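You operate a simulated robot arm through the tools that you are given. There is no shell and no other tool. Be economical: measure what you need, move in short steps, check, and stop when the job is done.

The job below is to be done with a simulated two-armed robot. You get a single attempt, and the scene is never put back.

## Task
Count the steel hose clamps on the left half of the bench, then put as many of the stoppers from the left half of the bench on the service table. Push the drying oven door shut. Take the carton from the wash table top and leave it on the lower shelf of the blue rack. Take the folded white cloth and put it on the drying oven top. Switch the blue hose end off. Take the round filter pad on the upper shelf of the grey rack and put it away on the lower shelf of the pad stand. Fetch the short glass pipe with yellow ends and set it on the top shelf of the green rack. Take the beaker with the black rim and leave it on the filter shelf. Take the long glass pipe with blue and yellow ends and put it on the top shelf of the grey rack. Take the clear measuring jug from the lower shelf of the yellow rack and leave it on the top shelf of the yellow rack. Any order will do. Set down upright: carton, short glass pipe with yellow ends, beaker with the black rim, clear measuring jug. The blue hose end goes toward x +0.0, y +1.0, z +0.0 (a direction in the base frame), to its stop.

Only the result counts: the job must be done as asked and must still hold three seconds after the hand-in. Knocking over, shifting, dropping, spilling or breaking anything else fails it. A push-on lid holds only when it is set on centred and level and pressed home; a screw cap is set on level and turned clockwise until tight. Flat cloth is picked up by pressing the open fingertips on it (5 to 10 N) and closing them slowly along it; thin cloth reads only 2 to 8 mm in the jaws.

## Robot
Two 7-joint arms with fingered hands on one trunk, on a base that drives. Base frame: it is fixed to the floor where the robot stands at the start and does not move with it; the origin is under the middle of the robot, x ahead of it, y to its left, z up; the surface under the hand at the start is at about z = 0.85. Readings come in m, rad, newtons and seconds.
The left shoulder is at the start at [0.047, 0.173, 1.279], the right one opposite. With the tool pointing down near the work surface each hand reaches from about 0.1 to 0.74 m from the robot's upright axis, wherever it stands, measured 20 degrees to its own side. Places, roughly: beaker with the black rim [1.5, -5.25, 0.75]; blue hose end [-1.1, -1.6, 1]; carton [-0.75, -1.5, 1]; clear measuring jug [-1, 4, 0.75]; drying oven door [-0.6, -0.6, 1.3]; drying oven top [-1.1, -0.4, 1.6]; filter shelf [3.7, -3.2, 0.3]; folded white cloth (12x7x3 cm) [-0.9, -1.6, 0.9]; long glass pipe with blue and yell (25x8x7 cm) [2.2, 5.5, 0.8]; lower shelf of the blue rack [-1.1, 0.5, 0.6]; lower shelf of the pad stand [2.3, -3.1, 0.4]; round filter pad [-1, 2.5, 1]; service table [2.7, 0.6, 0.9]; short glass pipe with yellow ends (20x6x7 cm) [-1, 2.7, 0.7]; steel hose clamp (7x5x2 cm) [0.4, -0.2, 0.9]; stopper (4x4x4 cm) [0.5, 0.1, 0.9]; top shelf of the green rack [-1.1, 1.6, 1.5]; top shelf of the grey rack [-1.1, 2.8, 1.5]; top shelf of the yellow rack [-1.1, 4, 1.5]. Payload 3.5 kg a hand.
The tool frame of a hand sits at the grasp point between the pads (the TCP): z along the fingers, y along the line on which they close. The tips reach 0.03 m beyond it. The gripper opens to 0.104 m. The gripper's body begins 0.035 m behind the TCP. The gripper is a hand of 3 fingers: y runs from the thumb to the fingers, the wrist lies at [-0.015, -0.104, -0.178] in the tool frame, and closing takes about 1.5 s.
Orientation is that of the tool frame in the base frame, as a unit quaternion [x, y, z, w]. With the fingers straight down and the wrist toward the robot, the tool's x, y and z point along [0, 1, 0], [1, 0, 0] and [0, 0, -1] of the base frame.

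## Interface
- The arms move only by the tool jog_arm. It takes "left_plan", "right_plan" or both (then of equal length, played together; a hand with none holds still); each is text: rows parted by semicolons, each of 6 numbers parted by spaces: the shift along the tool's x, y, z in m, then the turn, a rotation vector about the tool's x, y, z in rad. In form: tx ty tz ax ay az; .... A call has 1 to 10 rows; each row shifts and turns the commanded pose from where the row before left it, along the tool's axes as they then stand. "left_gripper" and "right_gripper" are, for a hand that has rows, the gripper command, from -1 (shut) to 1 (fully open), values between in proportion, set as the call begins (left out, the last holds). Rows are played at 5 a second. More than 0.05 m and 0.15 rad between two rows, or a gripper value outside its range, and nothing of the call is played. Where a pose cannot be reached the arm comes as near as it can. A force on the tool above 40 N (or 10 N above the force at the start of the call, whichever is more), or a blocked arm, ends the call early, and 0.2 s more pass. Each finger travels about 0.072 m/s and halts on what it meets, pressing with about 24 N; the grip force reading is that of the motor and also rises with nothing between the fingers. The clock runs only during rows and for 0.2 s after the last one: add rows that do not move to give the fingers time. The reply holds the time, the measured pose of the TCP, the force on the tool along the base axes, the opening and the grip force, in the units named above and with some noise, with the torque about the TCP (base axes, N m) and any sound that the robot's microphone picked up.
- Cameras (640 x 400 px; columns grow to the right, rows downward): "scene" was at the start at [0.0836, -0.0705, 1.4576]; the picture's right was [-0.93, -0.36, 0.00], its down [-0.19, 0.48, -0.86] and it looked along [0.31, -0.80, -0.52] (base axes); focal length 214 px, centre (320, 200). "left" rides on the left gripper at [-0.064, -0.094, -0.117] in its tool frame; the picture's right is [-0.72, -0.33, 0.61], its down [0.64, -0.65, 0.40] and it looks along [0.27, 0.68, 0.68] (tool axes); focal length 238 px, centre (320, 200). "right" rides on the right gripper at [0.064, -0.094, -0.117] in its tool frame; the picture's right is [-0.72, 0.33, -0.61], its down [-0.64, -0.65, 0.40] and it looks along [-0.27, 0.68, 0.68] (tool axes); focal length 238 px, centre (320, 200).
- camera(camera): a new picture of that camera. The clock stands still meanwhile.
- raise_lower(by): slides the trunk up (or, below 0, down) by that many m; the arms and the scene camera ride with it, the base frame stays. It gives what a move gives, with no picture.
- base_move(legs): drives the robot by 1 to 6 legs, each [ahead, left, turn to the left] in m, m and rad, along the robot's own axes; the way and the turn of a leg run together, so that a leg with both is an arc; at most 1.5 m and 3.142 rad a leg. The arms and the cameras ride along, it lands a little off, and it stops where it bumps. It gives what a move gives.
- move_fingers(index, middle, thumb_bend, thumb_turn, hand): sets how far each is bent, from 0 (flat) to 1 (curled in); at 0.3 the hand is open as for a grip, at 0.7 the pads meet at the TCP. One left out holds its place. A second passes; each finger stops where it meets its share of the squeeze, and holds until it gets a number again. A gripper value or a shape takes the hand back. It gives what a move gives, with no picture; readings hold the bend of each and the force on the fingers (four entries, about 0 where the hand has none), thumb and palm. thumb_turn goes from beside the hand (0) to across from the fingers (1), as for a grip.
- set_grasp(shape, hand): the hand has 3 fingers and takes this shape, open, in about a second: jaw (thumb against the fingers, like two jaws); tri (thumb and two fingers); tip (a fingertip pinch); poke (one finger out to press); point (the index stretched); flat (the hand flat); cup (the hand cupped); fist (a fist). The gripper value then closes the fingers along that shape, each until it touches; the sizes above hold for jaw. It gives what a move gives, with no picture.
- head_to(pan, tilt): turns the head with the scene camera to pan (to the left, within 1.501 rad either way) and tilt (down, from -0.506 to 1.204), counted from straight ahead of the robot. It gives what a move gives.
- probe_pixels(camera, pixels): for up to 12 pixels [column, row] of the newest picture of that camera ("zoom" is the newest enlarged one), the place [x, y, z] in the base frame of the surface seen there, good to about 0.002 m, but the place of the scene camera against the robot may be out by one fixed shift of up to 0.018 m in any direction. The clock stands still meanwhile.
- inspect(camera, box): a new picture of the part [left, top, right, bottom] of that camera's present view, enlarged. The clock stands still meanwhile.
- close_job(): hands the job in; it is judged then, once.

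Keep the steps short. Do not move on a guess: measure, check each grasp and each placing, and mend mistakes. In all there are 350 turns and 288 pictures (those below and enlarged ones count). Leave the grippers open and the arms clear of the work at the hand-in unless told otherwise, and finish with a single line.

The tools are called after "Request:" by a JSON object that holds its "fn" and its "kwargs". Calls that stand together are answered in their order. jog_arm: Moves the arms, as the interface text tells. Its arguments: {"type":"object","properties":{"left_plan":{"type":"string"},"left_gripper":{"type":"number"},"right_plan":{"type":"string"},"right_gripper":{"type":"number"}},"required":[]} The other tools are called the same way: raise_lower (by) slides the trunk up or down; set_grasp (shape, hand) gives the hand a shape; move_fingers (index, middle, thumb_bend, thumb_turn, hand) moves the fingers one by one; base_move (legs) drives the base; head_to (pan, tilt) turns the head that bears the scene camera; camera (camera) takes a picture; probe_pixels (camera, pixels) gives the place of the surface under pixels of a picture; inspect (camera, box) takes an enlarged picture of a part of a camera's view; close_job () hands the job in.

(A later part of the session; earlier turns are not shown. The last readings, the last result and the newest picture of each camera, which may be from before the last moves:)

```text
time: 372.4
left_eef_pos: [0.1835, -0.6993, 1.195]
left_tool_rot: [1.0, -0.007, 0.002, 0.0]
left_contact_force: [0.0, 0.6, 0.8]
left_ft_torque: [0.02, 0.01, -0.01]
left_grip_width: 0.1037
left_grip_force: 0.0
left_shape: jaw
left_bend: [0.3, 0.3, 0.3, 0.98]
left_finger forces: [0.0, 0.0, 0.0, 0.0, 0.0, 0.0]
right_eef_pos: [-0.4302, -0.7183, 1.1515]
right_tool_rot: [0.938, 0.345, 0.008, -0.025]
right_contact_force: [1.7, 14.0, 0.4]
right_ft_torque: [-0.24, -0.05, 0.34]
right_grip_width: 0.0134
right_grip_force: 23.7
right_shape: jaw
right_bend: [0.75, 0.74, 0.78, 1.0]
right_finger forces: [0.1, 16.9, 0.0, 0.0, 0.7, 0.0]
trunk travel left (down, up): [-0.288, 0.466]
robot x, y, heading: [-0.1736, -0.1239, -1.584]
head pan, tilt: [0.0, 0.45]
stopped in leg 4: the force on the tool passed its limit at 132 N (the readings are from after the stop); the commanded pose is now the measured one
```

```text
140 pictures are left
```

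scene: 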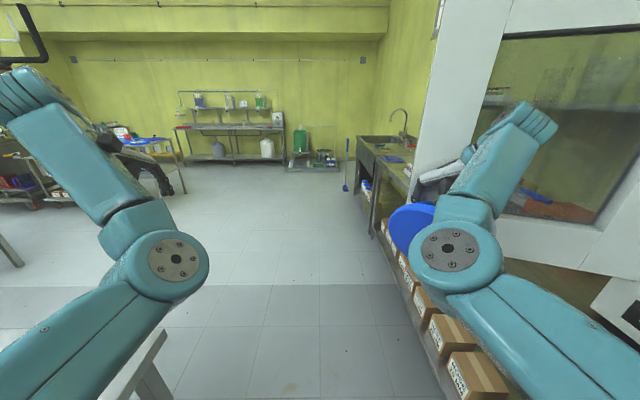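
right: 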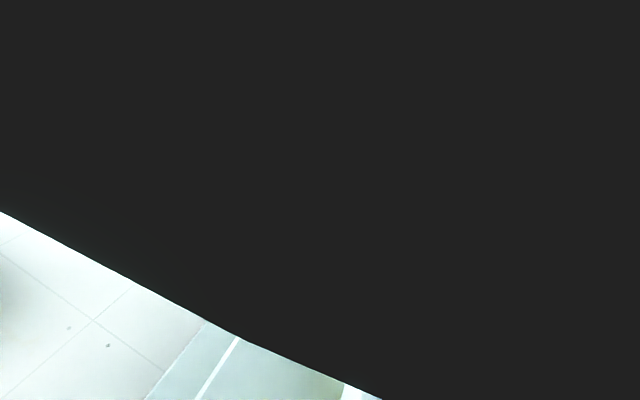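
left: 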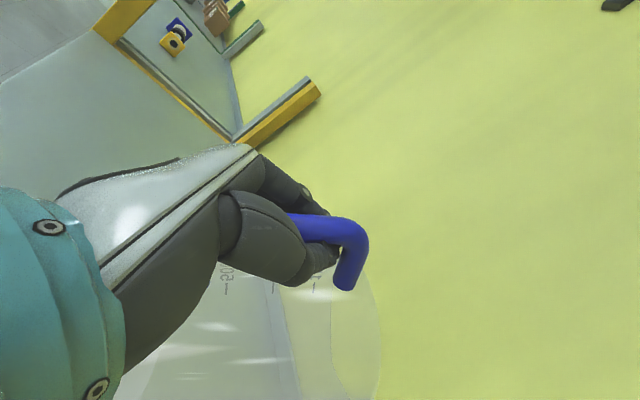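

Request:
{"fn": "base_move", "kwargs": {"legs": [[-0.12, 0.04, 0]]}}

Request:
{"fn": "camera", "kwargs": {"camera": "scene"}}

Request:
{"fn": "inspect", "kwargs": {"camera": "scene", "box": [340, 60, 600, 280]}}

Request:
{"fn": "probe_pixels", "kwargs": {"camera": "scene", "pixels": [[425, 120], [440, 60], [500, 60], [560, 60], [410, 220], [620, 220], [470, 100]]}}

```text
time: 373.7
left_eef_pos: [0.2256, -0.5824, 1.1939]
left_tool_rot: [1.0, -0.007, 0.002, -0.001]
left_contact_force: [0.6, 0.7, 0.2]
left_ft_torque: [-0.04, 0.01, -0.01]
left_grip_width: 0.1039
left_grip_force: 0.0
left_shape: jaw
left_bend: [0.3, 0.3, 0.3, 0.98]
left_finger forces: [0.0, 0.0, 0.0, 0.0, 0.0, 0.0]
right_eef_pos: [-0.3904, -0.6008, 1.1499]
right_tool_rot: [0.938, 0.345, 0.008, -0.023]
right_contact_force: [0.2, -0.2, -2.2]
right_ft_torque: [0.03, 0.02, -0.03]
right_grip_width: 0.0144
right_grip_force: 23.8
right_shape: jaw
right_bend: [0.75, 0.59, 0.78, 1.0]
right_finger forces: [0.8, 1.5, 0.1, 0.0, 0.0, 0.0]
trunk travel left (down, up): [-0.288, 0.466]
robot x, y, heading: [-0.1325, -0.0025, -1.585]
head pan, tilt: [0.0, 0.45]
```

```text
139 pictures are left
```

scene: 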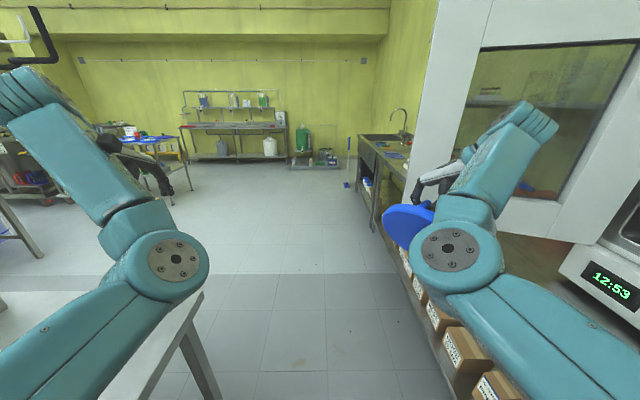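

```text
1.82 times, centred on (470, 170) of scene
```

zoom: 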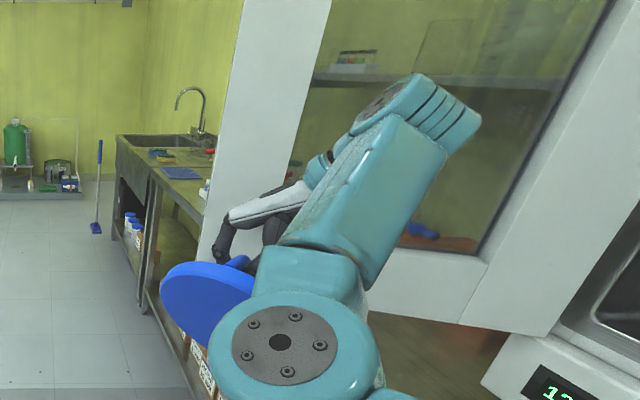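

```text
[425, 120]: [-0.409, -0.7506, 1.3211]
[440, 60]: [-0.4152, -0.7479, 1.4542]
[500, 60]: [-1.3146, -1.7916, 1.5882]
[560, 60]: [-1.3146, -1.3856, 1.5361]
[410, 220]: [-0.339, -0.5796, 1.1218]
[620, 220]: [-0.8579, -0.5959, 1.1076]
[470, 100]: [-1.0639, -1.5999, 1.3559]
```

Door blocks this way; I go around the bench's other end instead.

Request:
{"fn": "base_move", "kwargs": {"legs": [[-1.4, 0, 0.014], [-1.05, 0, 0], [0, 1.45, 0], [0, 0.22, 0]]}}

Request:
{"fn": "camera", "kwargs": {"camera": "scene"}}

```text
time: 393.9
left_eef_pos: [1.9476, 1.8798, 1.1926]
left_tool_rot: [1.0, -0.002, 0.002, -0.001]
left_contact_force: [0.8, 0.6, -0.9]
left_ft_torque: [-0.02, -0.02, 0.01]
left_grip_width: 0.1038
left_grip_force: 0.0
left_shape: jaw
left_bend: [0.3, 0.3, 0.3, 0.98]
left_finger forces: [0.1, 0.0, 0.1, 0.1, 0.0, 0.0]
right_eef_pos: [1.3331, 1.8542, 1.1491]
right_tool_rot: [0.937, 0.348, 0.008, -0.024]
right_contact_force: [-0.1, 0.1, -1.4]
right_ft_torque: [0.06, 0.05, 0.0]
right_grip_width: 0.0143
right_grip_force: 24.2
right_shape: jaw
right_bend: [0.75, 0.59, 0.78, 1.0]
right_finger forces: [1.0, 1.6, 0.0, 0.1, 0.0, 0.1]
trunk travel left (down, up): [-0.288, 0.466]
robot x, y, heading: [1.5859, 2.4554, -1.577]
head pan, tilt: [0.0, 0.45]
```

```text
137 pictures are left
```

scene: 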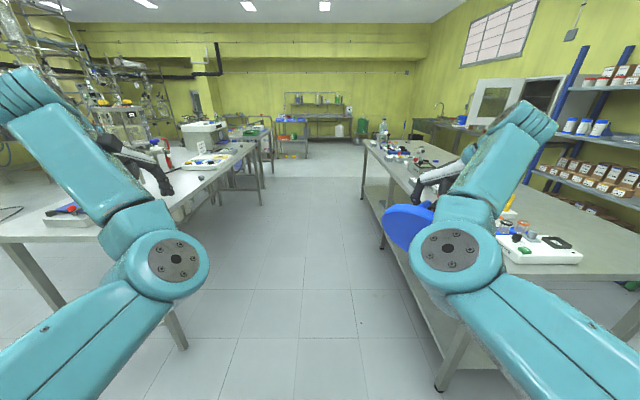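

Request:
{"fn": "base_move", "kwargs": {"legs": [[1.45, 0.06, 0], [1.5, 0, 0], [1.3, 0, 0]]}}

Request:
{"fn": "camera", "kwargs": {"camera": "scene"}}

```text
time: 414.5
left_eef_pos: [2.0175, -2.4077, 1.1941]
left_tool_rot: [1.0, 0.008, 0.002, -0.001]
left_contact_force: [1.1, -0.2, 1.0]
left_ft_torque: [0.01, -0.05, -0.01]
left_grip_width: 0.1038
left_grip_force: 0.1
left_shape: jaw
left_bend: [0.3, 0.3, 0.3, 0.98]
left_finger forces: [0.1, 0.1, 0.0, 0.1, 0.0, 0.0]
right_eef_pos: [1.4036, -2.4437, 1.15]
right_tool_rot: [0.933, 0.358, 0.009, -0.025]
right_contact_force: [-0.2, 0.1, -3.5]
right_ft_torque: [0.03, 0.01, 0.0]
right_grip_width: 0.0148
right_grip_force: 23.6
right_shape: jaw
right_bend: [0.75, 0.59, 0.78, 1.0]
right_finger forces: [1.1, 1.4, 0.0, 0.0, 0.0, 0.0]
trunk travel left (down, up): [-0.288, 0.466]
robot x, y, heading: [1.646, -1.8403, -1.555]
head pan, tilt: [0.0, 0.45]
```

```text
136 pictures are left
```

scene: 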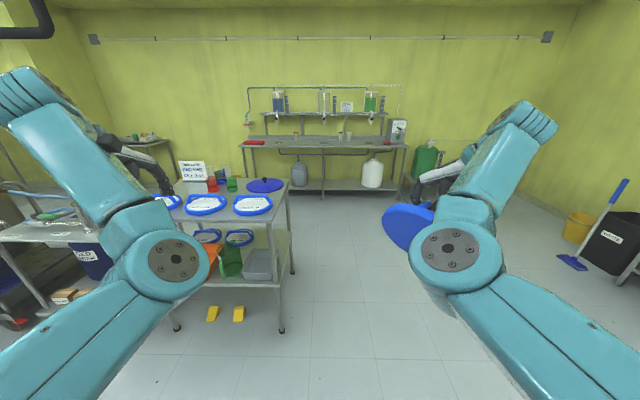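

Request:
{"fn": "inspect", "kwargs": {"camera": "scene", "box": [140, 150, 320, 330]}}

Request:
{"fn": "probe_pixels", "kwargs": {"camera": "scene", "pixels": [[280, 210], [240, 280], [265, 265], [205, 285], [285, 255], [230, 212], [285, 330], [200, 245], [175, 330]]}}

```text
2.22 times, centred on (230, 240) of scene
```

zoom: 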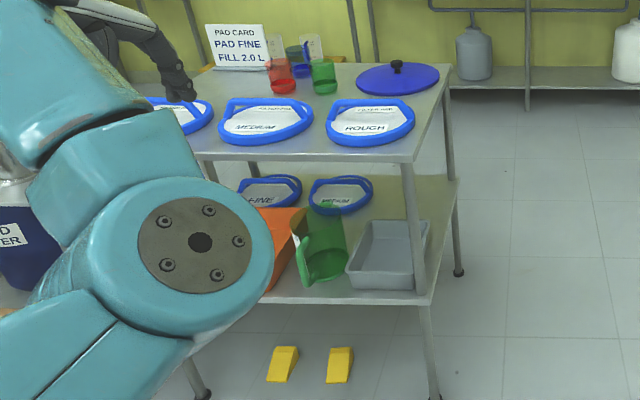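

```text
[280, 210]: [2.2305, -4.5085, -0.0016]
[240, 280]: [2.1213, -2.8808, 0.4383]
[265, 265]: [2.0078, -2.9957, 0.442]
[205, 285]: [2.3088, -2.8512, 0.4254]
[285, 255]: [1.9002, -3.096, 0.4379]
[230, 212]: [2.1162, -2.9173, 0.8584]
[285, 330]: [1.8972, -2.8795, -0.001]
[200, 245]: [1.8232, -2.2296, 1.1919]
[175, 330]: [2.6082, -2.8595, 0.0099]
```

Request:
{"fn": "probe_pixels", "kwargs": {"camera": "scene", "pixels": [[60, 228], [95, 225], [20, 240], [95, 262], [145, 150], [110, 195]]}}

Request:
{"fn": "camera", "kwargs": {"camera": "left"}}

```text
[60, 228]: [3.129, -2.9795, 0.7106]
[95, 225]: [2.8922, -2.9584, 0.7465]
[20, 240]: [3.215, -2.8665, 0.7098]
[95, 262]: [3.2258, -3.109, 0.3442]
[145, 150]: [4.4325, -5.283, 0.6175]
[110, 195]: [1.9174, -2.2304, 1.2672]
```

```text
134 pictures are left
```

left: 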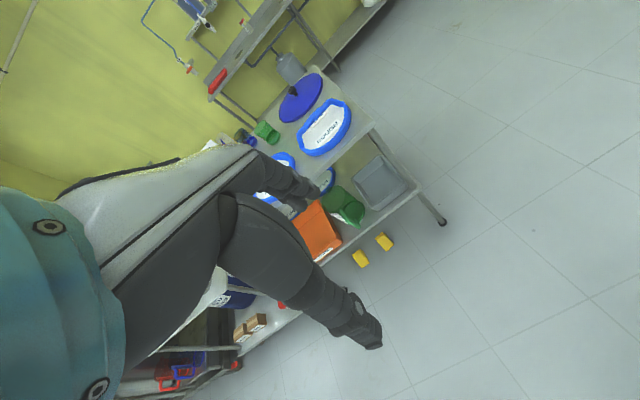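

Request:
{"fn": "base_move", "kwargs": {"legs": [[0.05, 0.55, 0]]}}

Request:
{"fn": "head_to", "kwargs": {"pan": 0, "tilt": 0.7}}

Request:
{"fn": "camera", "kwargs": {"camera": "scene"}}

Request:
{"fn": "inspect", "kwargs": {"camera": "scene", "box": [190, 100, 430, 300]}}

```text
time: 417.6
left_eef_pos: [2.5663, -2.4449, 1.1932]
left_tool_rot: [1.0, 0.01, 0.002, -0.001]
left_contact_force: [1.3, 0.0, 0.0]
left_ft_torque: [0.0, 0.0, -0.01]
left_grip_width: 0.1038
left_grip_force: 0.1
left_shape: jaw
left_bend: [0.3, 0.3, 0.3, 0.98]
left_finger forces: [0.1, 0.1, 0.0, 0.1, 0.0, 0.0]
right_eef_pos: [1.9532, -2.483, 1.1492]
right_tool_rot: [0.933, 0.36, 0.007, -0.025]
right_contact_force: [0.3, 0.1, -1.8]
right_ft_torque: [0.02, 0.02, -0.02]
right_grip_width: 0.0145
right_grip_force: 24.2
right_shape: jaw
right_bend: [0.75, 0.59, 0.78, 1.0]
right_finger forces: [1.1, 1.4, 0.0, 0.0, 0.0, 0.1]
trunk travel left (down, up): [-0.288, 0.466]
robot x, y, heading: [2.1944, -1.8762, -1.549]
head pan, tilt: [0.0, 0.45]
```

```text
time: 418.4
left_eef_pos: [2.5674, -2.4465, 1.1942]
left_tool_rot: [1.0, 0.009, 0.001, -0.002]
left_contact_force: [0.0, 0.8, -0.8]
left_ft_torque: [0.0, -0.01, -0.02]
left_grip_width: 0.1037
left_grip_force: 0.0
left_shape: jaw
left_bend: [0.3, 0.3, 0.3, 0.98]
left_finger forces: [0.0, 0.0, 0.1, 0.0, 0.1, 0.1]
right_eef_pos: [1.9516, -2.4826, 1.1483]
right_tool_rot: [0.932, 0.36, 0.009, -0.025]
right_contact_force: [0.1, -0.5, -2.8]
right_ft_torque: [0.01, 0.01, -0.01]
right_grip_width: 0.0144
right_grip_force: 23.4
right_shape: jaw
right_bend: [0.75, 0.59, 0.78, 1.0]
right_finger forces: [1.2, 1.4, 0.0, 0.0, 0.0, 0.0]
trunk travel left (down, up): [-0.288, 0.466]
robot x, y, heading: [2.1957, -1.8746, -1.547]
head pan, tilt: [0.0, 0.7]
```

```text
133 pictures are left
```

scene: 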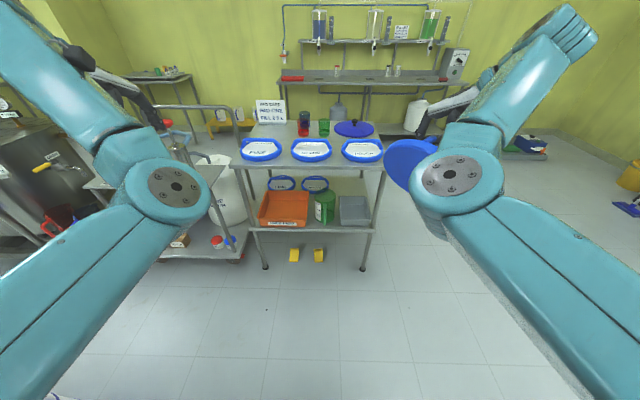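

```text
2.00 times, centred on (310, 200) of scene
```

zoom: 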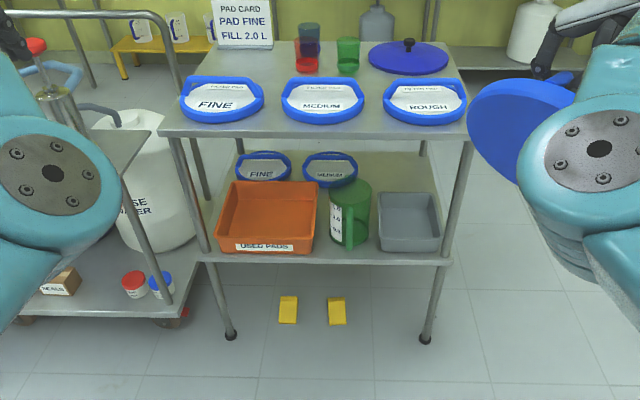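

Request:
{"fn": "probe_pixels", "kwargs": {"camera": "zoom", "pixels": [[400, 172], [425, 180], [375, 180], [400, 190], [355, 180], [410, 200], [400, 160], [440, 192], [440, 258], [210, 255], [240, 180], [455, 145]]}}

```text
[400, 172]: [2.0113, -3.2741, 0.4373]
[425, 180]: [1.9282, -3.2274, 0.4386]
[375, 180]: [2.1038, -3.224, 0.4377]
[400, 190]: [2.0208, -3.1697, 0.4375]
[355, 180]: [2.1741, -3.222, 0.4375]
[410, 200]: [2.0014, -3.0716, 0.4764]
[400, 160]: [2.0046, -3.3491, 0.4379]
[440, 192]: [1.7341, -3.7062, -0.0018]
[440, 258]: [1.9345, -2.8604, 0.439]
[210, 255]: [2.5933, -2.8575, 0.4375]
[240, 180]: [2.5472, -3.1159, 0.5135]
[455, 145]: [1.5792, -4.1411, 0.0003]
```

Request:
{"fn": "camera", "kwargs": {"camera": "right"}}

Request:
{"fn": "inspect", "kwargs": {"camera": "scene", "box": [370, 70, 530, 230]}}

```text
131 pictures are left
```

right: 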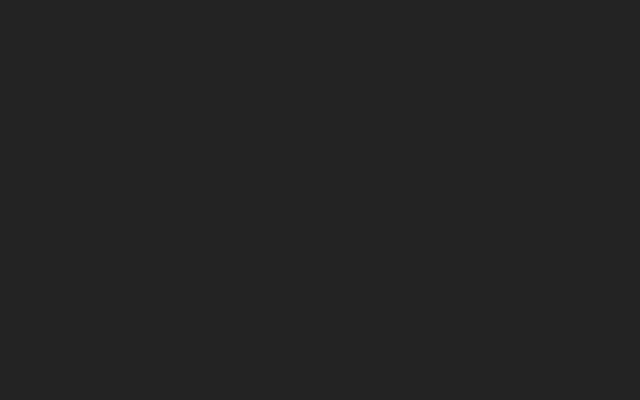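

```text
2.50 times, centred on (450, 150) of scene
```

zoom: 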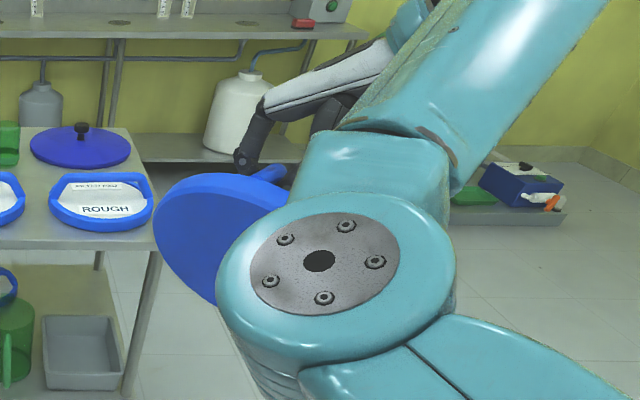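

I yaw the right hand so the fingers' closing axis points ahead, then drive to the stand's open right side facing +x.

Request:
{"fn": "jog_arm", "kwargs": {"right_plan": "0 0 0 0 0 0.12; 0 0 0 0 0 0.12; 0 0 0 0 0 0.12; 0 0 0 0 0 0.12; 0 0 0 0 0 0.12; 0 0 0 0 0 0.1; 0 0 0 0 0 0"}}

Request:
{"fn": "base_move", "kwargs": {"legs": [[0, -1.2, 0], [0.1, 0, 1.55], [0, -1.0, 0]]}}

Request:
{"fn": "camera", "kwargs": {"camera": "scene"}}

Request:
{"fn": "camera", "kwargs": {"camera": "right"}}

```text
time: 420.0
left_eef_pos: [2.5651, -2.4457, 1.1937]
left_tool_rot: [1.0, 0.009, 0.002, -0.001]
left_contact_force: [0.4, -0.7, -0.6]
left_ft_torque: [-0.01, 0.01, -0.02]
left_grip_width: 0.1037
left_grip_force: 0.0
left_shape: jaw
left_bend: [0.3, 0.3, 0.3, 0.98]
left_finger forces: [0.0, 0.1, 0.1, 0.1, 0.0, 0.0]
right_eef_pos: [1.9528, -2.4832, 1.1496]
right_tool_rot: [1.0, 0.016, -0.001, -0.026]
right_contact_force: [0.1, -0.4, -2.1]
right_ft_torque: [0.03, -0.01, -0.02]
right_grip_width: 0.0145
right_grip_force: 23.5
right_shape: jaw
right_bend: [0.75, 0.59, 0.78, 1.0]
right_finger forces: [1.1, 1.5, 0.0, 0.0, 0.0, 0.0]
trunk travel left (down, up): [-0.288, 0.466]
robot x, y, heading: [2.1943, -1.878, -1.545]
head pan, tilt: [0.0, 0.7]
```

```text
time: 434.6
left_eef_pos: [1.6052, -2.6048, 1.1952]
left_tool_rot: [0.718, 0.696, 0.001, -0.002]
left_contact_force: [0.2, 0.2, 0.0]
left_ft_torque: [0.03, -0.02, 0.02]
left_grip_width: 0.1036
left_grip_force: 0.1
left_shape: jaw
left_bend: [0.3, 0.3, 0.3, 0.98]
left_finger forces: [0.0, 0.0, 0.1, 0.0, 0.0, 0.1]
right_eef_pos: [1.6102, -3.219, 1.1493]
right_tool_rot: [0.712, 0.702, -0.017, -0.018]
right_contact_force: [0.3, -1.0, -2.7]
right_ft_torque: [0.0, 0.01, 0.0]
right_grip_width: 0.0146
right_grip_force: 24.7
right_shape: jaw
right_bend: [0.75, 0.59, 0.78, 1.0]
right_finger forces: [1.0, 1.6, 0.0, 0.0, 0.0, 0.1]
trunk travel left (down, up): [-0.288, 0.466]
robot x, y, heading: [1.0173, -2.9531, -0.032]
head pan, tilt: [0.0, 0.7]
```

```text
129 pictures are left
```

scene: 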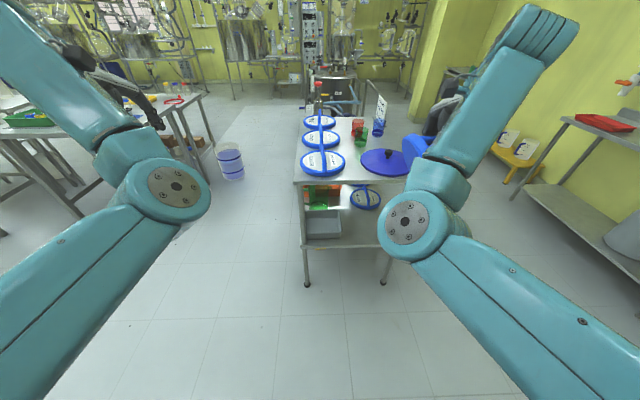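

```text
128 pictures are left
```

right: 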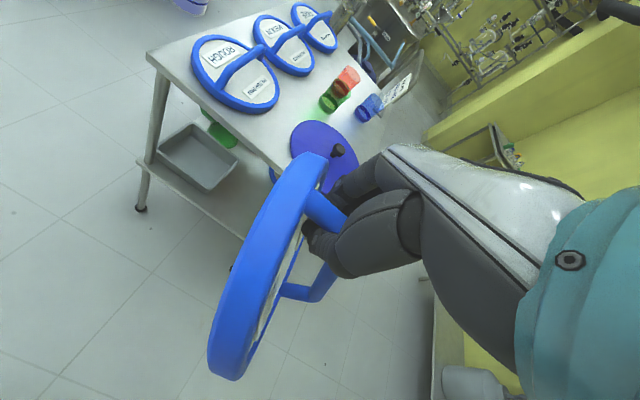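

Request:
{"fn": "probe_pixels", "kwargs": {"camera": "right", "pixels": [[310, 165], [225, 360], [250, 260], [320, 215], [300, 293], [325, 275], [285, 310], [240, 330], [295, 185]]}}

Request:
{"fn": "inspect", "kwargs": {"camera": "right", "box": [180, 130, 400, 390]}}

```text
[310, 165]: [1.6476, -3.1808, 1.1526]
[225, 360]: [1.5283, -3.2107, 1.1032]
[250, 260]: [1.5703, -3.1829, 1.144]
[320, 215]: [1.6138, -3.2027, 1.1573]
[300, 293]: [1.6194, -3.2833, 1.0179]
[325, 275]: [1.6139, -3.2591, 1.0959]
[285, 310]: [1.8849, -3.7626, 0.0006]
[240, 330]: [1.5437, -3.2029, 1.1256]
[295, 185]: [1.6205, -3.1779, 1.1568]
```

```text
1.54 times, centred on (290, 260) of right
```

zoom: 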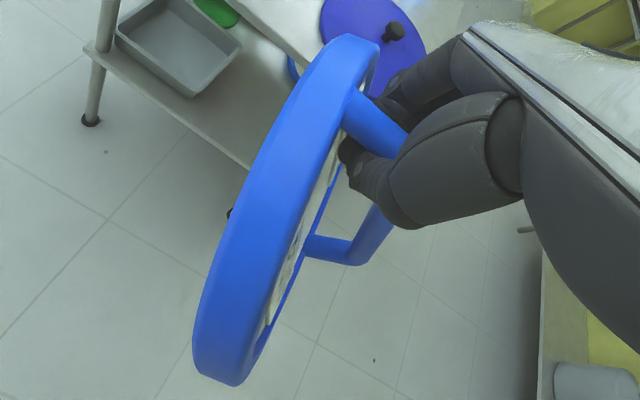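

The pad hangs vertically from one end of its handle, too tall for the shelf gap, so I'll re-grip it on the free part of the bench. I raise the trunk and drive there.

Request:
{"fn": "raise_lower", "kwargs": {"by": 0.26}}

Request:
{"fn": "base_move", "kwargs": {"legs": [[-1.02, 0, 0.03], [0, 1.45, 0], [0, 0.3, 0]]}}

Request:
{"fn": "base_move", "kwargs": {"legs": [[0, 1.3, 0], [0, 0.65, 0]]}}

Request:
{"fn": "camera", "kwargs": {"camera": "scene"}}

```text
time: 437.3
left_eef_pos: [1.6053, -2.6046, 1.4531]
left_tool_rot: [0.718, 0.696, 0.0, -0.003]
left_contact_force: [-0.2, -0.1, -0.3]
left_ft_torque: [0.02, -0.02, -0.03]
left_grip_width: 0.1039
left_grip_force: 0.0
left_shape: jaw
left_bend: [0.3, 0.3, 0.3, 0.98]
left_finger forces: [0.0, 0.1, 0.0, 0.0, 0.0, 0.0]
right_eef_pos: [1.6106, -3.219, 1.4084]
right_tool_rot: [0.712, 0.702, -0.018, -0.019]
right_contact_force: [1.0, 0.0, -2.4]
right_ft_torque: [0.02, 0.02, -0.03]
right_grip_width: 0.0145
right_grip_force: 24.2
right_shape: jaw
right_bend: [0.75, 0.59, 0.78, 1.0]
right_finger forces: [1.2, 1.7, 0.0, 0.1, 0.0, 0.1]
trunk travel left (down, up): [-0.548, 0.206]
robot x, y, heading: [1.0218, -2.9468, -0.031]
head pan, tilt: [0.0, 0.7]
```

```text
time: 450.8
left_eef_pos: [0.5926, -0.8718, 1.4548]
left_tool_rot: [0.71, 0.704, 0.0, -0.002]
left_contact_force: [0.5, 0.3, 0.1]
left_ft_torque: [-0.01, 0.0, -0.01]
left_grip_width: 0.1036
left_grip_force: 0.2
left_shape: jaw
left_bend: [0.3, 0.3, 0.3, 0.98]
left_finger forces: [0.0, 0.0, 0.1, 0.1, 0.0, 0.0]
right_eef_pos: [0.6129, -1.4864, 1.4092]
right_tool_rot: [0.704, 0.71, -0.019, -0.019]
right_contact_force: [0.2, -0.2, -1.8]
right_ft_torque: [-0.01, 0.03, -0.02]
right_grip_width: 0.0146
right_grip_force: 24.1
right_shape: jaw
right_bend: [0.75, 0.59, 0.78, 1.0]
right_finger forces: [1.2, 1.7, 0.0, 0.0, 0.1, 0.0]
trunk travel left (down, up): [-0.548, 0.206]
robot x, y, heading: [0.0169, -1.2285, -0.001]
head pan, tilt: [0.0, 0.7]
```

```text
time: 460.4
left_eef_pos: [0.5951, 1.0529, 1.4542]
left_tool_rot: [0.711, 0.704, 0.0, -0.002]
left_contact_force: [1.1, 0.2, 0.1]
left_ft_torque: [-0.03, 0.01, 0.03]
left_grip_width: 0.1037
left_grip_force: 0.1
left_shape: jaw
left_bend: [0.3, 0.3, 0.3, 0.98]
left_finger forces: [0.0, 0.0, 0.0, 0.0, 0.1, 0.0]
right_eef_pos: [0.6147, 0.4372, 1.4094]
right_tool_rot: [0.705, 0.709, -0.018, -0.019]
right_contact_force: [0.1, 0.4, -1.7]
right_ft_torque: [0.06, 0.03, 0.0]
right_grip_width: 0.0146
right_grip_force: 23.5
right_shape: jaw
right_bend: [0.75, 0.59, 0.78, 1.0]
right_finger forces: [1.2, 1.6, 0.0, 0.0, 0.0, 0.0]
trunk travel left (down, up): [-0.548, 0.206]
robot x, y, heading: [0.018, 0.6932, -0.005]
head pan, tilt: [0.0, 0.7]
```

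```text
126 pictures are left
```

scene: 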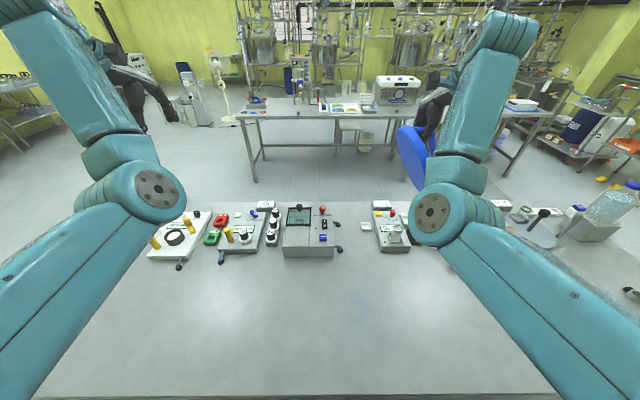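

Request:
{"fn": "base_move", "kwargs": {"legs": [[-0.17, 0, 0]]}}

Request:
{"fn": "raise_lower", "kwargs": {"by": -0.36}}

Request:
{"fn": "camera", "kwargs": {"camera": "right"}}

```text
time: 461.9
left_eef_pos: [0.4233, 1.0533, 1.4536]
left_tool_rot: [0.709, 0.705, 0.001, -0.002]
left_contact_force: [0.0, 0.0, 0.8]
left_ft_torque: [0.03, 0.01, 0.0]
left_grip_width: 0.1039
left_grip_force: 0.1
left_shape: jaw
left_bend: [0.3, 0.3, 0.3, 0.98]
left_finger forces: [0.0, 0.0, 0.0, 0.0, 0.0, 0.1]
right_eef_pos: [0.4454, 0.4404, 1.4099]
right_tool_rot: [0.704, 0.709, -0.019, -0.019]
right_contact_force: [0.7, 0.2, -2.5]
right_ft_torque: [0.01, 0.0, 0.01]
right_grip_width: 0.0146
right_grip_force: 23.9
right_shape: jaw
right_bend: [0.75, 0.58, 0.79, 1.0]
right_finger forces: [1.3, 1.5, 0.1, 0.1, 0.0, 0.0]
trunk travel left (down, up): [-0.548, 0.206]
robot x, y, heading: [-0.1556, 0.6973, -0.01]
head pan, tilt: [0.0, 0.7]
```

```text
time: 465.4
left_eef_pos: [0.4249, 1.0545, 1.0936]
left_tool_rot: [0.71, 0.704, 0.0, -0.002]
left_contact_force: [0.6, -0.8, -0.9]
left_ft_torque: [0.01, 0.01, 0.0]
left_grip_width: 0.104
left_grip_force: 0.0
left_shape: jaw
left_bend: [0.3, 0.3, 0.3, 0.98]
left_finger forces: [0.0, 0.0, 0.0, 0.1, 0.0, 0.0]
right_eef_pos: [0.4524, 0.4405, 1.0385]
right_tool_rot: [0.703, 0.71, -0.026, -0.026]
right_contact_force: [-0.5, -0.7, -2.3]
right_ft_torque: [0.03, 0.0, 0.0]
right_grip_width: 0.0147
right_grip_force: 24.6
right_shape: jaw
right_bend: [0.75, 0.58, 0.79, 1.0]
right_finger forces: [1.2, 1.6, 0.2, 0.0, 0.0, 0.0]
trunk travel left (down, up): [-0.188, 0.566]
robot x, y, heading: [-0.1535, 0.6977, 0.001]
head pan, tilt: [0.0, 0.7]
```

```text
125 pictures are left
```

right: 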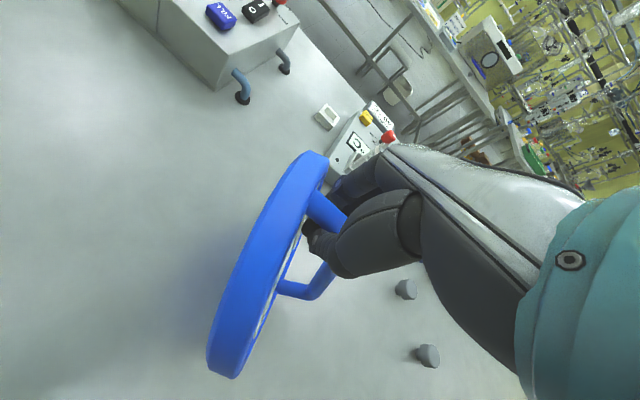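

Request:
{"fn": "jog_arm", "kwargs": {"right_plan": "0 0 0.008 0 0 0; 0 0 0.007 0 0 0; 0 0 0 0 0 0"}}

Request:
{"fn": "jog_arm", "kwargs": {"right_plan": "0.015 0 0.004 0 0 0; 0.02 0 0.006 0 0 0; 0 0 0 0 0 0"}}

Request:
{"fn": "camera", "kwargs": {"camera": "right"}}

```text
time: 466.1
left_eef_pos: [0.4246, 1.0547, 1.0935]
left_tool_rot: [0.709, 0.705, 0.0, -0.003]
left_contact_force: [-0.5, 0.8, 0.4]
left_ft_torque: [-0.02, -0.03, -0.02]
left_grip_width: 0.1035
left_grip_force: 0.0
left_shape: jaw
left_bend: [0.3, 0.3, 0.3, 0.98]
left_finger forces: [0.0, 0.1, 0.0, 0.1, 0.0, 0.0]
right_eef_pos: [0.4513, 0.4398, 1.0237]
right_tool_rot: [0.703, 0.71, -0.026, -0.025]
right_contact_force: [0.2, 0.6, 1.3]
right_ft_torque: [-0.01, -0.03, 0.03]
right_grip_width: 0.0146
right_grip_force: 24.3
right_shape: jaw
right_bend: [0.75, 0.58, 0.79, 1.0]
right_finger forces: [0.1, 0.0, 0.0, 0.1, 0.0, 0.0]
trunk travel left (down, up): [-0.188, 0.566]
robot x, y, heading: [-0.1514, 0.6991, -0.004]
head pan, tilt: [0.0, 0.7]
```

```text
time: 466.9
left_eef_pos: [0.4242, 1.054, 1.0934]
left_tool_rot: [0.71, 0.704, 0.0, -0.003]
left_contact_force: [-0.6, 0.2, 0.1]
left_ft_torque: [0.01, 0.0, 0.02]
left_grip_width: 0.1036
left_grip_force: 0.1
left_shape: jaw
left_bend: [0.3, 0.3, 0.3, 0.98]
left_finger forces: [0.0, 0.0, 0.1, 0.1, 0.0, 0.0]
right_eef_pos: [0.4538, 0.4725, 1.0105]
right_tool_rot: [0.704, 0.71, -0.027, -0.025]
right_contact_force: [-1.1, 0.9, -0.9]
right_ft_torque: [0.01, 0.02, -0.03]
right_grip_width: 0.0146
right_grip_force: 24.4
right_shape: jaw
right_bend: [0.75, 0.58, 0.79, 1.0]
right_finger forces: [0.3, 1.5, 0.0, 0.0, 0.0, 0.0]
right hand out of reach, approached as far as the arm can: row 2
trunk travel left (down, up): [-0.188, 0.566]
robot x, y, heading: [-0.149, 0.6949, 0.002]
head pan, tilt: [0.0, 0.7]
```

```text
124 pictures are left
```

right: 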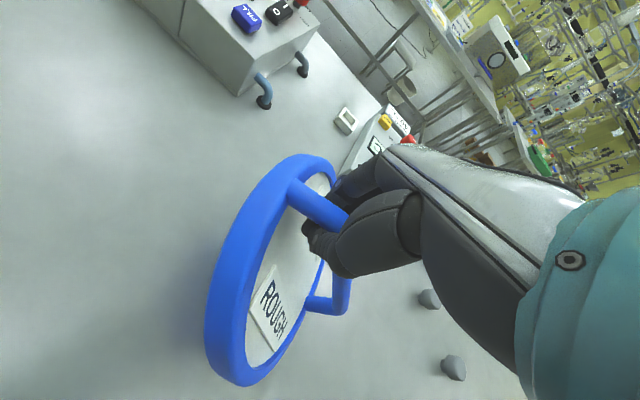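

Request:
{"fn": "base_move", "kwargs": {"legs": [[0, 0.06, 0]]}}

Request:
{"fn": "raise_lower", "kwargs": {"by": -0.03}}

Request:
{"fn": "base_move", "kwargs": {"legs": [[0, 0.05, 0]]}}

Request:
{"fn": "camera", "kwargs": {"camera": "right"}}

```text
time: 467.9
left_eef_pos: [0.4234, 1.1154, 1.0939]
left_tool_rot: [0.709, 0.705, 0.0, -0.002]
left_contact_force: [0.7, -0.1, -0.6]
left_ft_torque: [-0.02, 0.0, 0.01]
left_grip_width: 0.1037
left_grip_force: 0.0
left_shape: jaw
left_bend: [0.3, 0.3, 0.3, 0.98]
left_finger forces: [0.0, 0.0, 0.1, 0.0, 0.0, 0.0]
right_eef_pos: [0.4546, 0.5338, 1.0113]
right_tool_rot: [0.703, 0.71, -0.026, -0.026]
right_contact_force: [0.1, 0.7, -1.3]
right_ft_torque: [-0.01, 0.03, -0.02]
right_grip_width: 0.0143
right_grip_force: 24.3
right_shape: jaw
right_bend: [0.75, 0.58, 0.79, 1.0]
right_finger forces: [0.7, 1.5, 0.1, 0.1, 0.0, 0.1]
trunk travel left (down, up): [-0.188, 0.566]
robot x, y, heading: [-0.1507, 0.7589, -0.005]
head pan, tilt: [0.0, 0.7]
```

```text
time: 468.7
left_eef_pos: [0.4222, 1.1155, 1.0638]
left_tool_rot: [0.71, 0.705, 0.0, -0.002]
left_contact_force: [-0.4, 0.2, 0.0]
left_ft_torque: [-0.04, 0.02, 0.0]
left_grip_width: 0.1036
left_grip_force: 0.1
left_shape: jaw
left_bend: [0.3, 0.3, 0.3, 0.98]
left_finger forces: [0.0, 0.0, 0.0, 0.1, 0.1, 0.1]
right_eef_pos: [0.4624, 0.5333, 0.9651]
right_tool_rot: [0.703, 0.709, -0.037, -0.035]
right_contact_force: [-0.6, -0.4, -0.9]
right_ft_torque: [0.0, 0.02, -0.04]
right_grip_width: 0.0146
right_grip_force: 23.8
right_shape: jaw
right_bend: [0.75, 0.58, 0.79, 1.0]
right_finger forces: [1.0, 0.0, 0.0, 0.0, 0.0, 0.0]
trunk travel left (down, up): [-0.158, 0.596]
robot x, y, heading: [-0.1533, 0.7552, 0.0]
head pan, tilt: [0.0, 0.7]
```

```text
time: 469.6
left_eef_pos: [0.4245, 1.1669, 1.0636]
left_tool_rot: [0.71, 0.704, 0.0, -0.003]
left_contact_force: [0.8, -0.4, 0.8]
left_ft_torque: [-0.06, 0.0, 0.02]
left_grip_width: 0.1037
left_grip_force: 0.1
left_shape: jaw
left_bend: [0.3, 0.3, 0.3, 0.98]
left_finger forces: [0.1, 0.1, 0.0, 0.1, 0.0, 0.0]
right_eef_pos: [0.4656, 0.5835, 0.9647]
right_tool_rot: [0.703, 0.709, -0.037, -0.035]
right_contact_force: [0.0, 0.3, -1.2]
right_ft_torque: [-0.06, 0.0, -0.03]
right_grip_width: 0.0147
right_grip_force: 24.0
right_shape: jaw
right_bend: [0.75, 0.58, 0.79, 1.0]
right_finger forces: [0.8, 0.0, 0.0, 0.0, 0.0, 0.1]
trunk travel left (down, up): [-0.158, 0.596]
robot x, y, heading: [-0.152, 0.805, -0.004]
head pan, tilt: [0.0, 0.7]
```

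```text
123 pictures are left
```

right: 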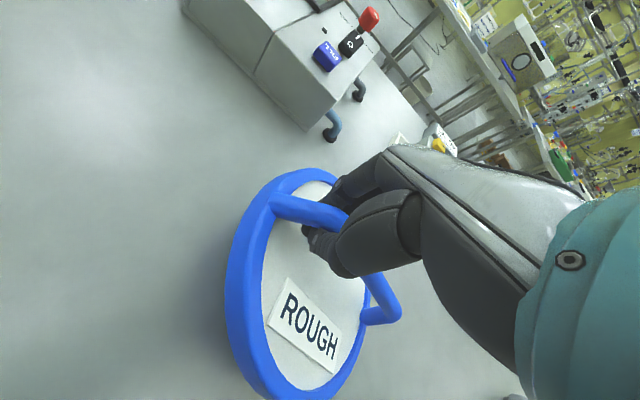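

Request:
{"fn": "raise_lower", "kwargs": {"by": -0.03}}

Request:
{"fn": "camera", "kwargs": {"camera": "right"}}

Request:
{"fn": "probe_pixels", "kwargs": {"camera": "right", "pixels": [[230, 260], [265, 390], [375, 290], [300, 205], [380, 315], [390, 290], [300, 175], [250, 200]]}}

```text
time: 470.3
left_eef_pos: [0.4207, 1.1662, 1.0376]
left_tool_rot: [0.71, 0.704, 0.002, 0.0]
left_contact_force: [0.1, 0.3, 0.2]
left_ft_torque: [-0.05, 0.0, 0.05]
left_grip_width: 0.1039
left_grip_force: 0.0
left_shape: jaw
left_bend: [0.3, 0.3, 0.3, 0.98]
left_finger forces: [0.0, 0.0, 0.0, 0.0, 0.1, 0.0]
right_eef_pos: [0.4703, 0.5823, 0.9276]
right_tool_rot: [0.704, 0.708, -0.043, -0.039]
right_contact_force: [-0.7, 0.6, -1.5]
right_ft_torque: [-0.04, -0.01, -0.02]
right_grip_width: 0.0146
right_grip_force: 24.0
right_shape: jaw
right_bend: [0.75, 0.58, 0.79, 1.0]
right_finger forces: [0.9, 0.0, 0.0, 0.0, 0.4, 0.1]
trunk travel left (down, up): [-0.128, 0.626]
robot x, y, heading: [-0.1526, 0.8084, -0.001]
head pan, tilt: [0.0, 0.7]
```

```text
122 pictures are left
```

right: 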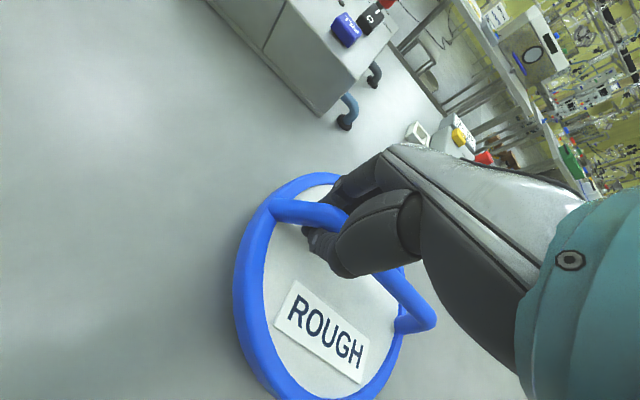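

```text
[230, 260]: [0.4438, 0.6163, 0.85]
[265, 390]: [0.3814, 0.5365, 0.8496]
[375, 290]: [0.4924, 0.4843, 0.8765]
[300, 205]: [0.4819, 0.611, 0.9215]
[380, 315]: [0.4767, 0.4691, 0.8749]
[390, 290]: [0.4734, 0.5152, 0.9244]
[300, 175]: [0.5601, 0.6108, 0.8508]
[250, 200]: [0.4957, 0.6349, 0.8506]
```

Request:
{"fn": "jog_arm", "kwargs": {"right_plan": "0 0 0 0 0 0; 0 0 0 0 0 0; 0 0 0 0 0 0; 0 0 0 0 0 0; 0 0 0 0 0 0; 0 0 0 0 0 0; 0 0 -0.03 0.08 0 0; 0 0 0 0 0 0", "right_gripper": 1}}

Request:
{"fn": "camera", "kwargs": {"camera": "right"}}

Request:
{"fn": "probe_pixels", "kwargs": {"camera": "right", "pixels": [[300, 205], [320, 215], [340, 245], [370, 275], [390, 290], [350, 265], [280, 250]]}}

```text
time: 472.1
left_eef_pos: [0.4234, 1.1644, 1.0323]
left_tool_rot: [0.71, 0.705, 0.0, -0.003]
left_contact_force: [0.1, 0.1, -0.6]
left_ft_torque: [-0.03, 0.02, -0.02]
left_grip_width: 0.1039
left_grip_force: 0.0
left_shape: jaw
left_bend: [0.3, 0.3, 0.3, 0.98]
left_finger forces: [0.1, 0.0, 0.1, 0.0, 0.1, 0.0]
right_eef_pos: [0.4888, 0.5779, 0.9421]
right_tool_rot: [0.7, 0.706, -0.077, -0.075]
right_contact_force: [-0.5, -0.2, -0.3]
right_ft_torque: [-0.01, -0.02, -0.03]
right_grip_width: 0.1037
right_grip_force: 0.1
right_shape: jaw
right_bend: [0.3, 0.3, 0.3, 0.98]
right_finger forces: [0.0, 0.0, 0.1, 0.1, 0.0, 0.0]
right hand out of reach, approached as far as the arm can: row 7
trunk travel left (down, up): [-0.128, 0.626]
robot x, y, heading: [-0.1549, 0.8035, -0.001]
head pan, tilt: [0.0, 0.7]
```

```text
121 pictures are left
```

right: 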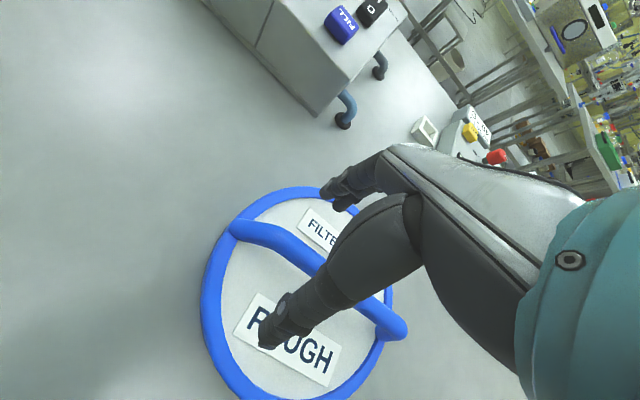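

```text
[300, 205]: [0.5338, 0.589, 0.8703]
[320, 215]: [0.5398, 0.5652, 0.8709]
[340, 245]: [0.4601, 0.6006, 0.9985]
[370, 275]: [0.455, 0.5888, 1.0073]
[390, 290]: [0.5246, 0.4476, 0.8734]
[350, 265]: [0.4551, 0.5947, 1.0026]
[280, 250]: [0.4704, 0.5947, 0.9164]
```

Request:
{"fn": "raise_lower", "kwargs": {"by": 0.08}}

Request:
{"fn": "base_move", "kwargs": {"legs": [[0.08, 0.02, 0]]}}

Request:
{"fn": "jog_arm", "kwargs": {"right_plan": "-0.02 -0.02 0 -0.07 0 0; -0.02 -0.02 0 -0.07 0 0; -0.015 -0.02 0 -0.07 0 0; 0 0 0 0 0 0"}}

Request:
{"fn": "camera", "kwargs": {"camera": "right"}}

```text
time: 473.3
left_eef_pos: [0.4253, 1.1642, 1.1127]
left_tool_rot: [0.71, 0.705, 0.0, -0.003]
left_contact_force: [0.4, -0.1, 0.5]
left_ft_torque: [-0.01, 0.02, -0.01]
left_grip_width: 0.1037
left_grip_force: 0.1
left_shape: jaw
left_bend: [0.3, 0.3, 0.3, 0.98]
left_finger forces: [0.0, 0.0, 0.1, 0.0, 0.0, 0.0]
right_eef_pos: [0.4892, 0.5788, 1.0227]
right_tool_rot: [0.7, 0.706, -0.076, -0.073]
right_contact_force: [0.0, -0.2, -0.2]
right_ft_torque: [0.0, 0.01, 0.0]
right_grip_width: 0.1037
right_grip_force: 0.1
right_shape: jaw
right_bend: [0.3, 0.3, 0.3, 0.98]
right_finger forces: [0.0, 0.0, 0.0, 0.0, 0.1, 0.0]
trunk travel left (down, up): [-0.208, 0.546]
robot x, y, heading: [-0.1515, 0.8071, -0.003]
head pan, tilt: [0.0, 0.7]
```

```text
time: 474.4
left_eef_pos: [0.5041, 1.1854, 1.1125]
left_tool_rot: [0.709, 0.705, 0.0, -0.003]
left_contact_force: [0.4, -0.6, -0.2]
left_ft_torque: [0.0, 0.01, -0.03]
left_grip_width: 0.1036
left_grip_force: 0.0
left_shape: jaw
left_bend: [0.3, 0.3, 0.3, 0.98]
left_finger forces: [0.0, 0.0, 0.0, 0.0, 0.0, 0.0]
right_eef_pos: [0.5694, 0.6005, 1.0228]
right_tool_rot: [0.7, 0.706, -0.076, -0.073]
right_contact_force: [0.7, 0.8, 0.4]
right_ft_torque: [0.02, 0.02, 0.0]
right_grip_width: 0.1037
right_grip_force: 0.1
right_shape: jaw
right_bend: [0.3, 0.3, 0.3, 0.98]
right_finger forces: [0.0, 0.0, 0.0, 0.0, 0.1, 0.0]
trunk travel left (down, up): [-0.208, 0.546]
robot x, y, heading: [-0.0713, 0.8239, -0.007]
head pan, tilt: [0.0, 0.7]
```

```text
time: 475.4
left_eef_pos: [0.5026, 1.1863, 1.114]
left_tool_rot: [0.71, 0.704, 0.0, -0.003]
left_contact_force: [-0.6, 0.1, 0.8]
left_ft_torque: [0.0, 0.01, 0.0]
left_grip_width: 0.1039
left_grip_force: 0.0
left_shape: jaw
left_bend: [0.3, 0.3, 0.3, 0.98]
left_finger forces: [0.1, 0.1, 0.1, 0.0, 0.0, 0.0]
right_eef_pos: [0.51, 0.5433, 1.0318]
right_tool_rot: [0.704, 0.71, -0.001, 0.0]
right_contact_force: [0.0, 0.7, 0.2]
right_ft_torque: [0.0, 0.01, -0.03]
right_grip_width: 0.1038
right_grip_force: 0.0
right_shape: jaw
right_bend: [0.3, 0.3, 0.3, 0.98]
right_finger forces: [0.1, 0.1, 0.0, 0.0, 0.0, 0.1]
trunk travel left (down, up): [-0.208, 0.546]
robot x, y, heading: [-0.0757, 0.8224, 0.0]
head pan, tilt: [0.0, 0.7]
```

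```text
120 pictures are left
```

right: 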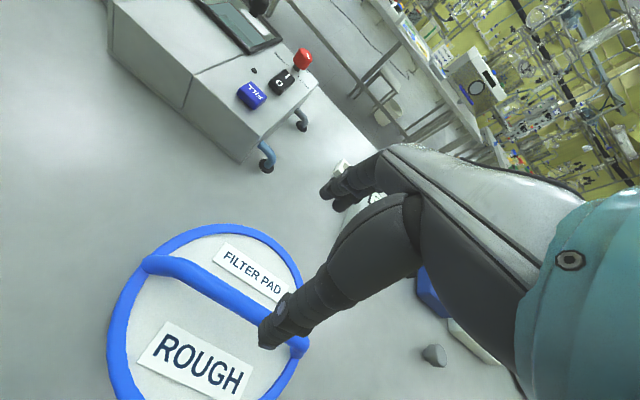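

Request:
{"fn": "probe_pixels", "kwargs": {"camera": "right", "pixels": [[160, 265], [195, 280], [230, 300], [255, 312], [298, 343], [190, 330], [260, 245], [115, 330]]}}

```text
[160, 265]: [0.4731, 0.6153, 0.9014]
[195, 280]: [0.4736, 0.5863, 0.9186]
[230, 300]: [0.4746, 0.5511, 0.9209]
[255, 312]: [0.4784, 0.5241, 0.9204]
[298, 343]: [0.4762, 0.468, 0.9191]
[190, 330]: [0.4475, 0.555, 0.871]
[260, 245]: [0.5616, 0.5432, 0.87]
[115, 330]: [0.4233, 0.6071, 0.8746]
```

Request:
{"fn": "jog_arm", "kwargs": {"right_plan": "0 -0.034 0.03 0 0 0; 0 0 0.045 0 0 0; 0 0 0.041 0 0 0; 0 0 0 0 0 0"}}

Request:
{"fn": "jog_arm", "kwargs": {"right_plan": "0 0 0 0 0 0; 0 0 0 0 0 0; 0 0 0 0 0 0; 0 0 0 0 0 0; 0 0 0 0 0 0; 0 0 0 0 0 0; 0 0 0 0 0 0; 0 0 0 0 0 0", "right_gripper": -1}}

Request:
{"fn": "camera", "kwargs": {"camera": "right"}}

```text
time: 476.4
left_eef_pos: [0.503, 1.1859, 1.1127]
left_tool_rot: [0.709, 0.706, 0.001, -0.002]
left_contact_force: [-0.9, 0.0, 0.0]
left_ft_torque: [-0.01, 0.0, 0.0]
left_grip_width: 0.1039
left_grip_force: 0.0
left_shape: jaw
left_bend: [0.3, 0.3, 0.3, 0.98]
left_finger forces: [0.0, 0.0, 0.1, 0.1, 0.0, 0.1]
right_eef_pos: [0.484, 0.5414, 0.9139]
right_tool_rot: [0.704, 0.71, -0.002, 0.001]
right_contact_force: [-0.4, -0.1, 0.3]
right_ft_torque: [-0.02, 0.01, -0.03]
right_grip_width: 0.1036
right_grip_force: 0.0
right_shape: jaw
right_bend: [0.3, 0.3, 0.3, 0.98]
right_finger forces: [0.0, 0.1, 0.0, 0.1, 0.0, 0.0]
right hand out of reach, approached as far as the arm can: row 1
trunk travel left (down, up): [-0.208, 0.546]
robot x, y, heading: [-0.0704, 0.8239, -0.001]
head pan, tilt: [0.0, 0.7]
```

```text
time: 478.2
left_eef_pos: [0.5036, 1.1856, 1.1138]
left_tool_rot: [0.709, 0.705, 0.0, -0.002]
left_contact_force: [0.0, 1.3, 0.5]
left_ft_torque: [0.01, -0.02, 0.01]
left_grip_width: 0.1037
left_grip_force: 0.0
left_shape: jaw
left_bend: [0.3, 0.3, 0.3, 0.98]
left_finger forces: [0.0, 0.1, 0.1, 0.1, 0.0, 0.0]
right_eef_pos: [0.4834, 0.5408, 0.9121]
right_tool_rot: [0.704, 0.71, -0.002, -0.001]
right_contact_force: [-1.4, -0.2, -0.3]
right_ft_torque: [-0.01, -0.04, -0.03]
right_grip_width: 0.0016
right_grip_force: 24.2
right_shape: jaw
right_bend: [0.7, 0.7, 0.76, 1.0]
right_finger forces: [5.7, 0.0, 0.0, 0.1, 3.1, 0.0]
trunk travel left (down, up): [-0.208, 0.546]
robot x, y, heading: [-0.0755, 0.8248, -0.003]
head pan, tilt: [0.0, 0.7]
```

```text
119 pictures are left
```

right: 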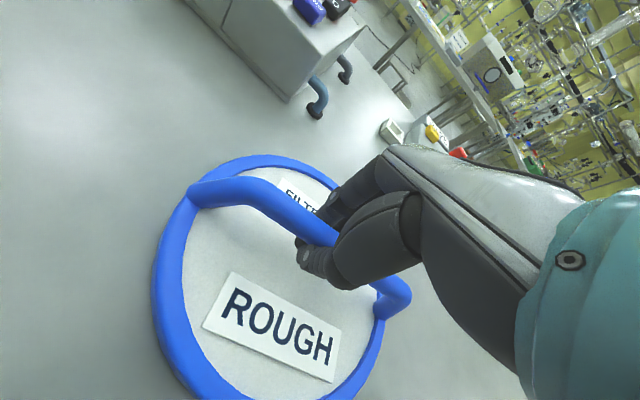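

Request:
{"fn": "move_fingers", "kwargs": {"hand": "right", "index": 0.45, "middle": 0.45, "thumb_bend": 0.45}}

Request:
{"fn": "jog_arm", "kwargs": {"right_plan": "0 -0.006 -0.016 0 0 0; 0 0 0 0 0 0"}}

Request:
{"fn": "jog_arm", "kwargs": {"right_plan": "0 0 0 0 0 0; 0 0 0 0 0 0; 0 0 0 0 0 0; 0 0 0 0 0 0; 0 0 0 0 0 0; 0 0 0 0 0 0", "right_gripper": -1}}

```text
time: 479.2
left_eef_pos: [0.5028, 1.1849, 1.1133]
left_tool_rot: [0.709, 0.705, 0.0, -0.002]
left_contact_force: [-0.5, -1.0, 1.0]
left_ft_torque: [0.01, 0.03, 0.0]
left_grip_width: 0.104
left_grip_force: 0.0
left_shape: jaw
left_bend: [0.3, 0.3, 0.3, 0.98]
left_finger forces: [0.0, 0.1, 0.1, 0.1, 0.0, 0.0]
right_eef_pos: [0.4833, 0.5421, 0.9131]
right_tool_rot: [0.704, 0.71, -0.002, 0.001]
right_contact_force: [-0.7, 0.0, -0.2]
right_ft_torque: [-0.02, 0.0, -0.02]
right_grip_width: 0.0644
right_grip_force: 0.0
right_shape: fingers
right_bend: [0.45, 0.45, 0.45, 1.0]
right_finger forces: [0.1, 0.0, 0.0, 0.0, 0.0, 0.0]
trunk travel left (down, up): [-0.208, 0.546]
robot x, y, heading: [-0.0707, 0.8212, 0.002]
head pan, tilt: [0.0, 0.7]
```

```text
time: 479.8
left_eef_pos: [0.5019, 1.1857, 1.1144]
left_tool_rot: [0.71, 0.705, 0.0, -0.003]
left_contact_force: [0.4, 0.1, 0.1]
left_ft_torque: [0.0, -0.02, 0.02]
left_grip_width: 0.1042
left_grip_force: 0.1
left_shape: jaw
left_bend: [0.3, 0.3, 0.3, 0.98]
left_finger forces: [0.0, 0.1, 0.0, 0.0, 0.1, 0.1]
right_eef_pos: [0.4778, 0.5398, 0.9283]
right_tool_rot: [0.704, 0.71, -0.002, 0.0]
right_contact_force: [-0.5, -0.5, 0.1]
right_ft_torque: [0.02, -0.03, 0.0]
right_grip_width: 0.0644
right_grip_force: 0.0
right_shape: fingers
right_bend: [0.45, 0.45, 0.45, 1.0]
right_finger forces: [0.1, 0.1, 0.1, 0.0, 0.0, 0.0]
trunk travel left (down, up): [-0.208, 0.546]
robot x, y, heading: [-0.0704, 0.8294, -0.005]
head pan, tilt: [0.0, 0.7]
```

```text
time: 481.2
left_eef_pos: [0.5035, 1.1845, 1.1134]
left_tool_rot: [0.71, 0.704, 0.0, -0.002]
left_contact_force: [-0.3, 0.8, 0.4]
left_ft_torque: [0.02, -0.01, 0.0]
left_grip_width: 0.1037
left_grip_force: 0.0
left_shape: jaw
left_bend: [0.3, 0.3, 0.3, 0.98]
left_finger forces: [0.0, 0.0, 0.1, 0.1, 0.0, 0.0]
right_eef_pos: [0.4789, 0.5407, 0.9287]
right_tool_rot: [0.704, 0.71, -0.002, 0.0]
right_contact_force: [0.2, 0.3, -0.5]
right_ft_torque: [0.0, -0.03, -0.02]
right_grip_width: 0.0121
right_grip_force: 24.5
right_shape: jaw
right_bend: [0.72, 0.59, 0.73, 1.0]
right_finger forces: [13.0, 5.0, 0.1, 0.1, 19.1, 0.0]
trunk travel left (down, up): [-0.208, 0.546]
robot x, y, heading: [-0.0706, 0.8225, 0.001]
head pan, tilt: [0.0, 0.7]
```

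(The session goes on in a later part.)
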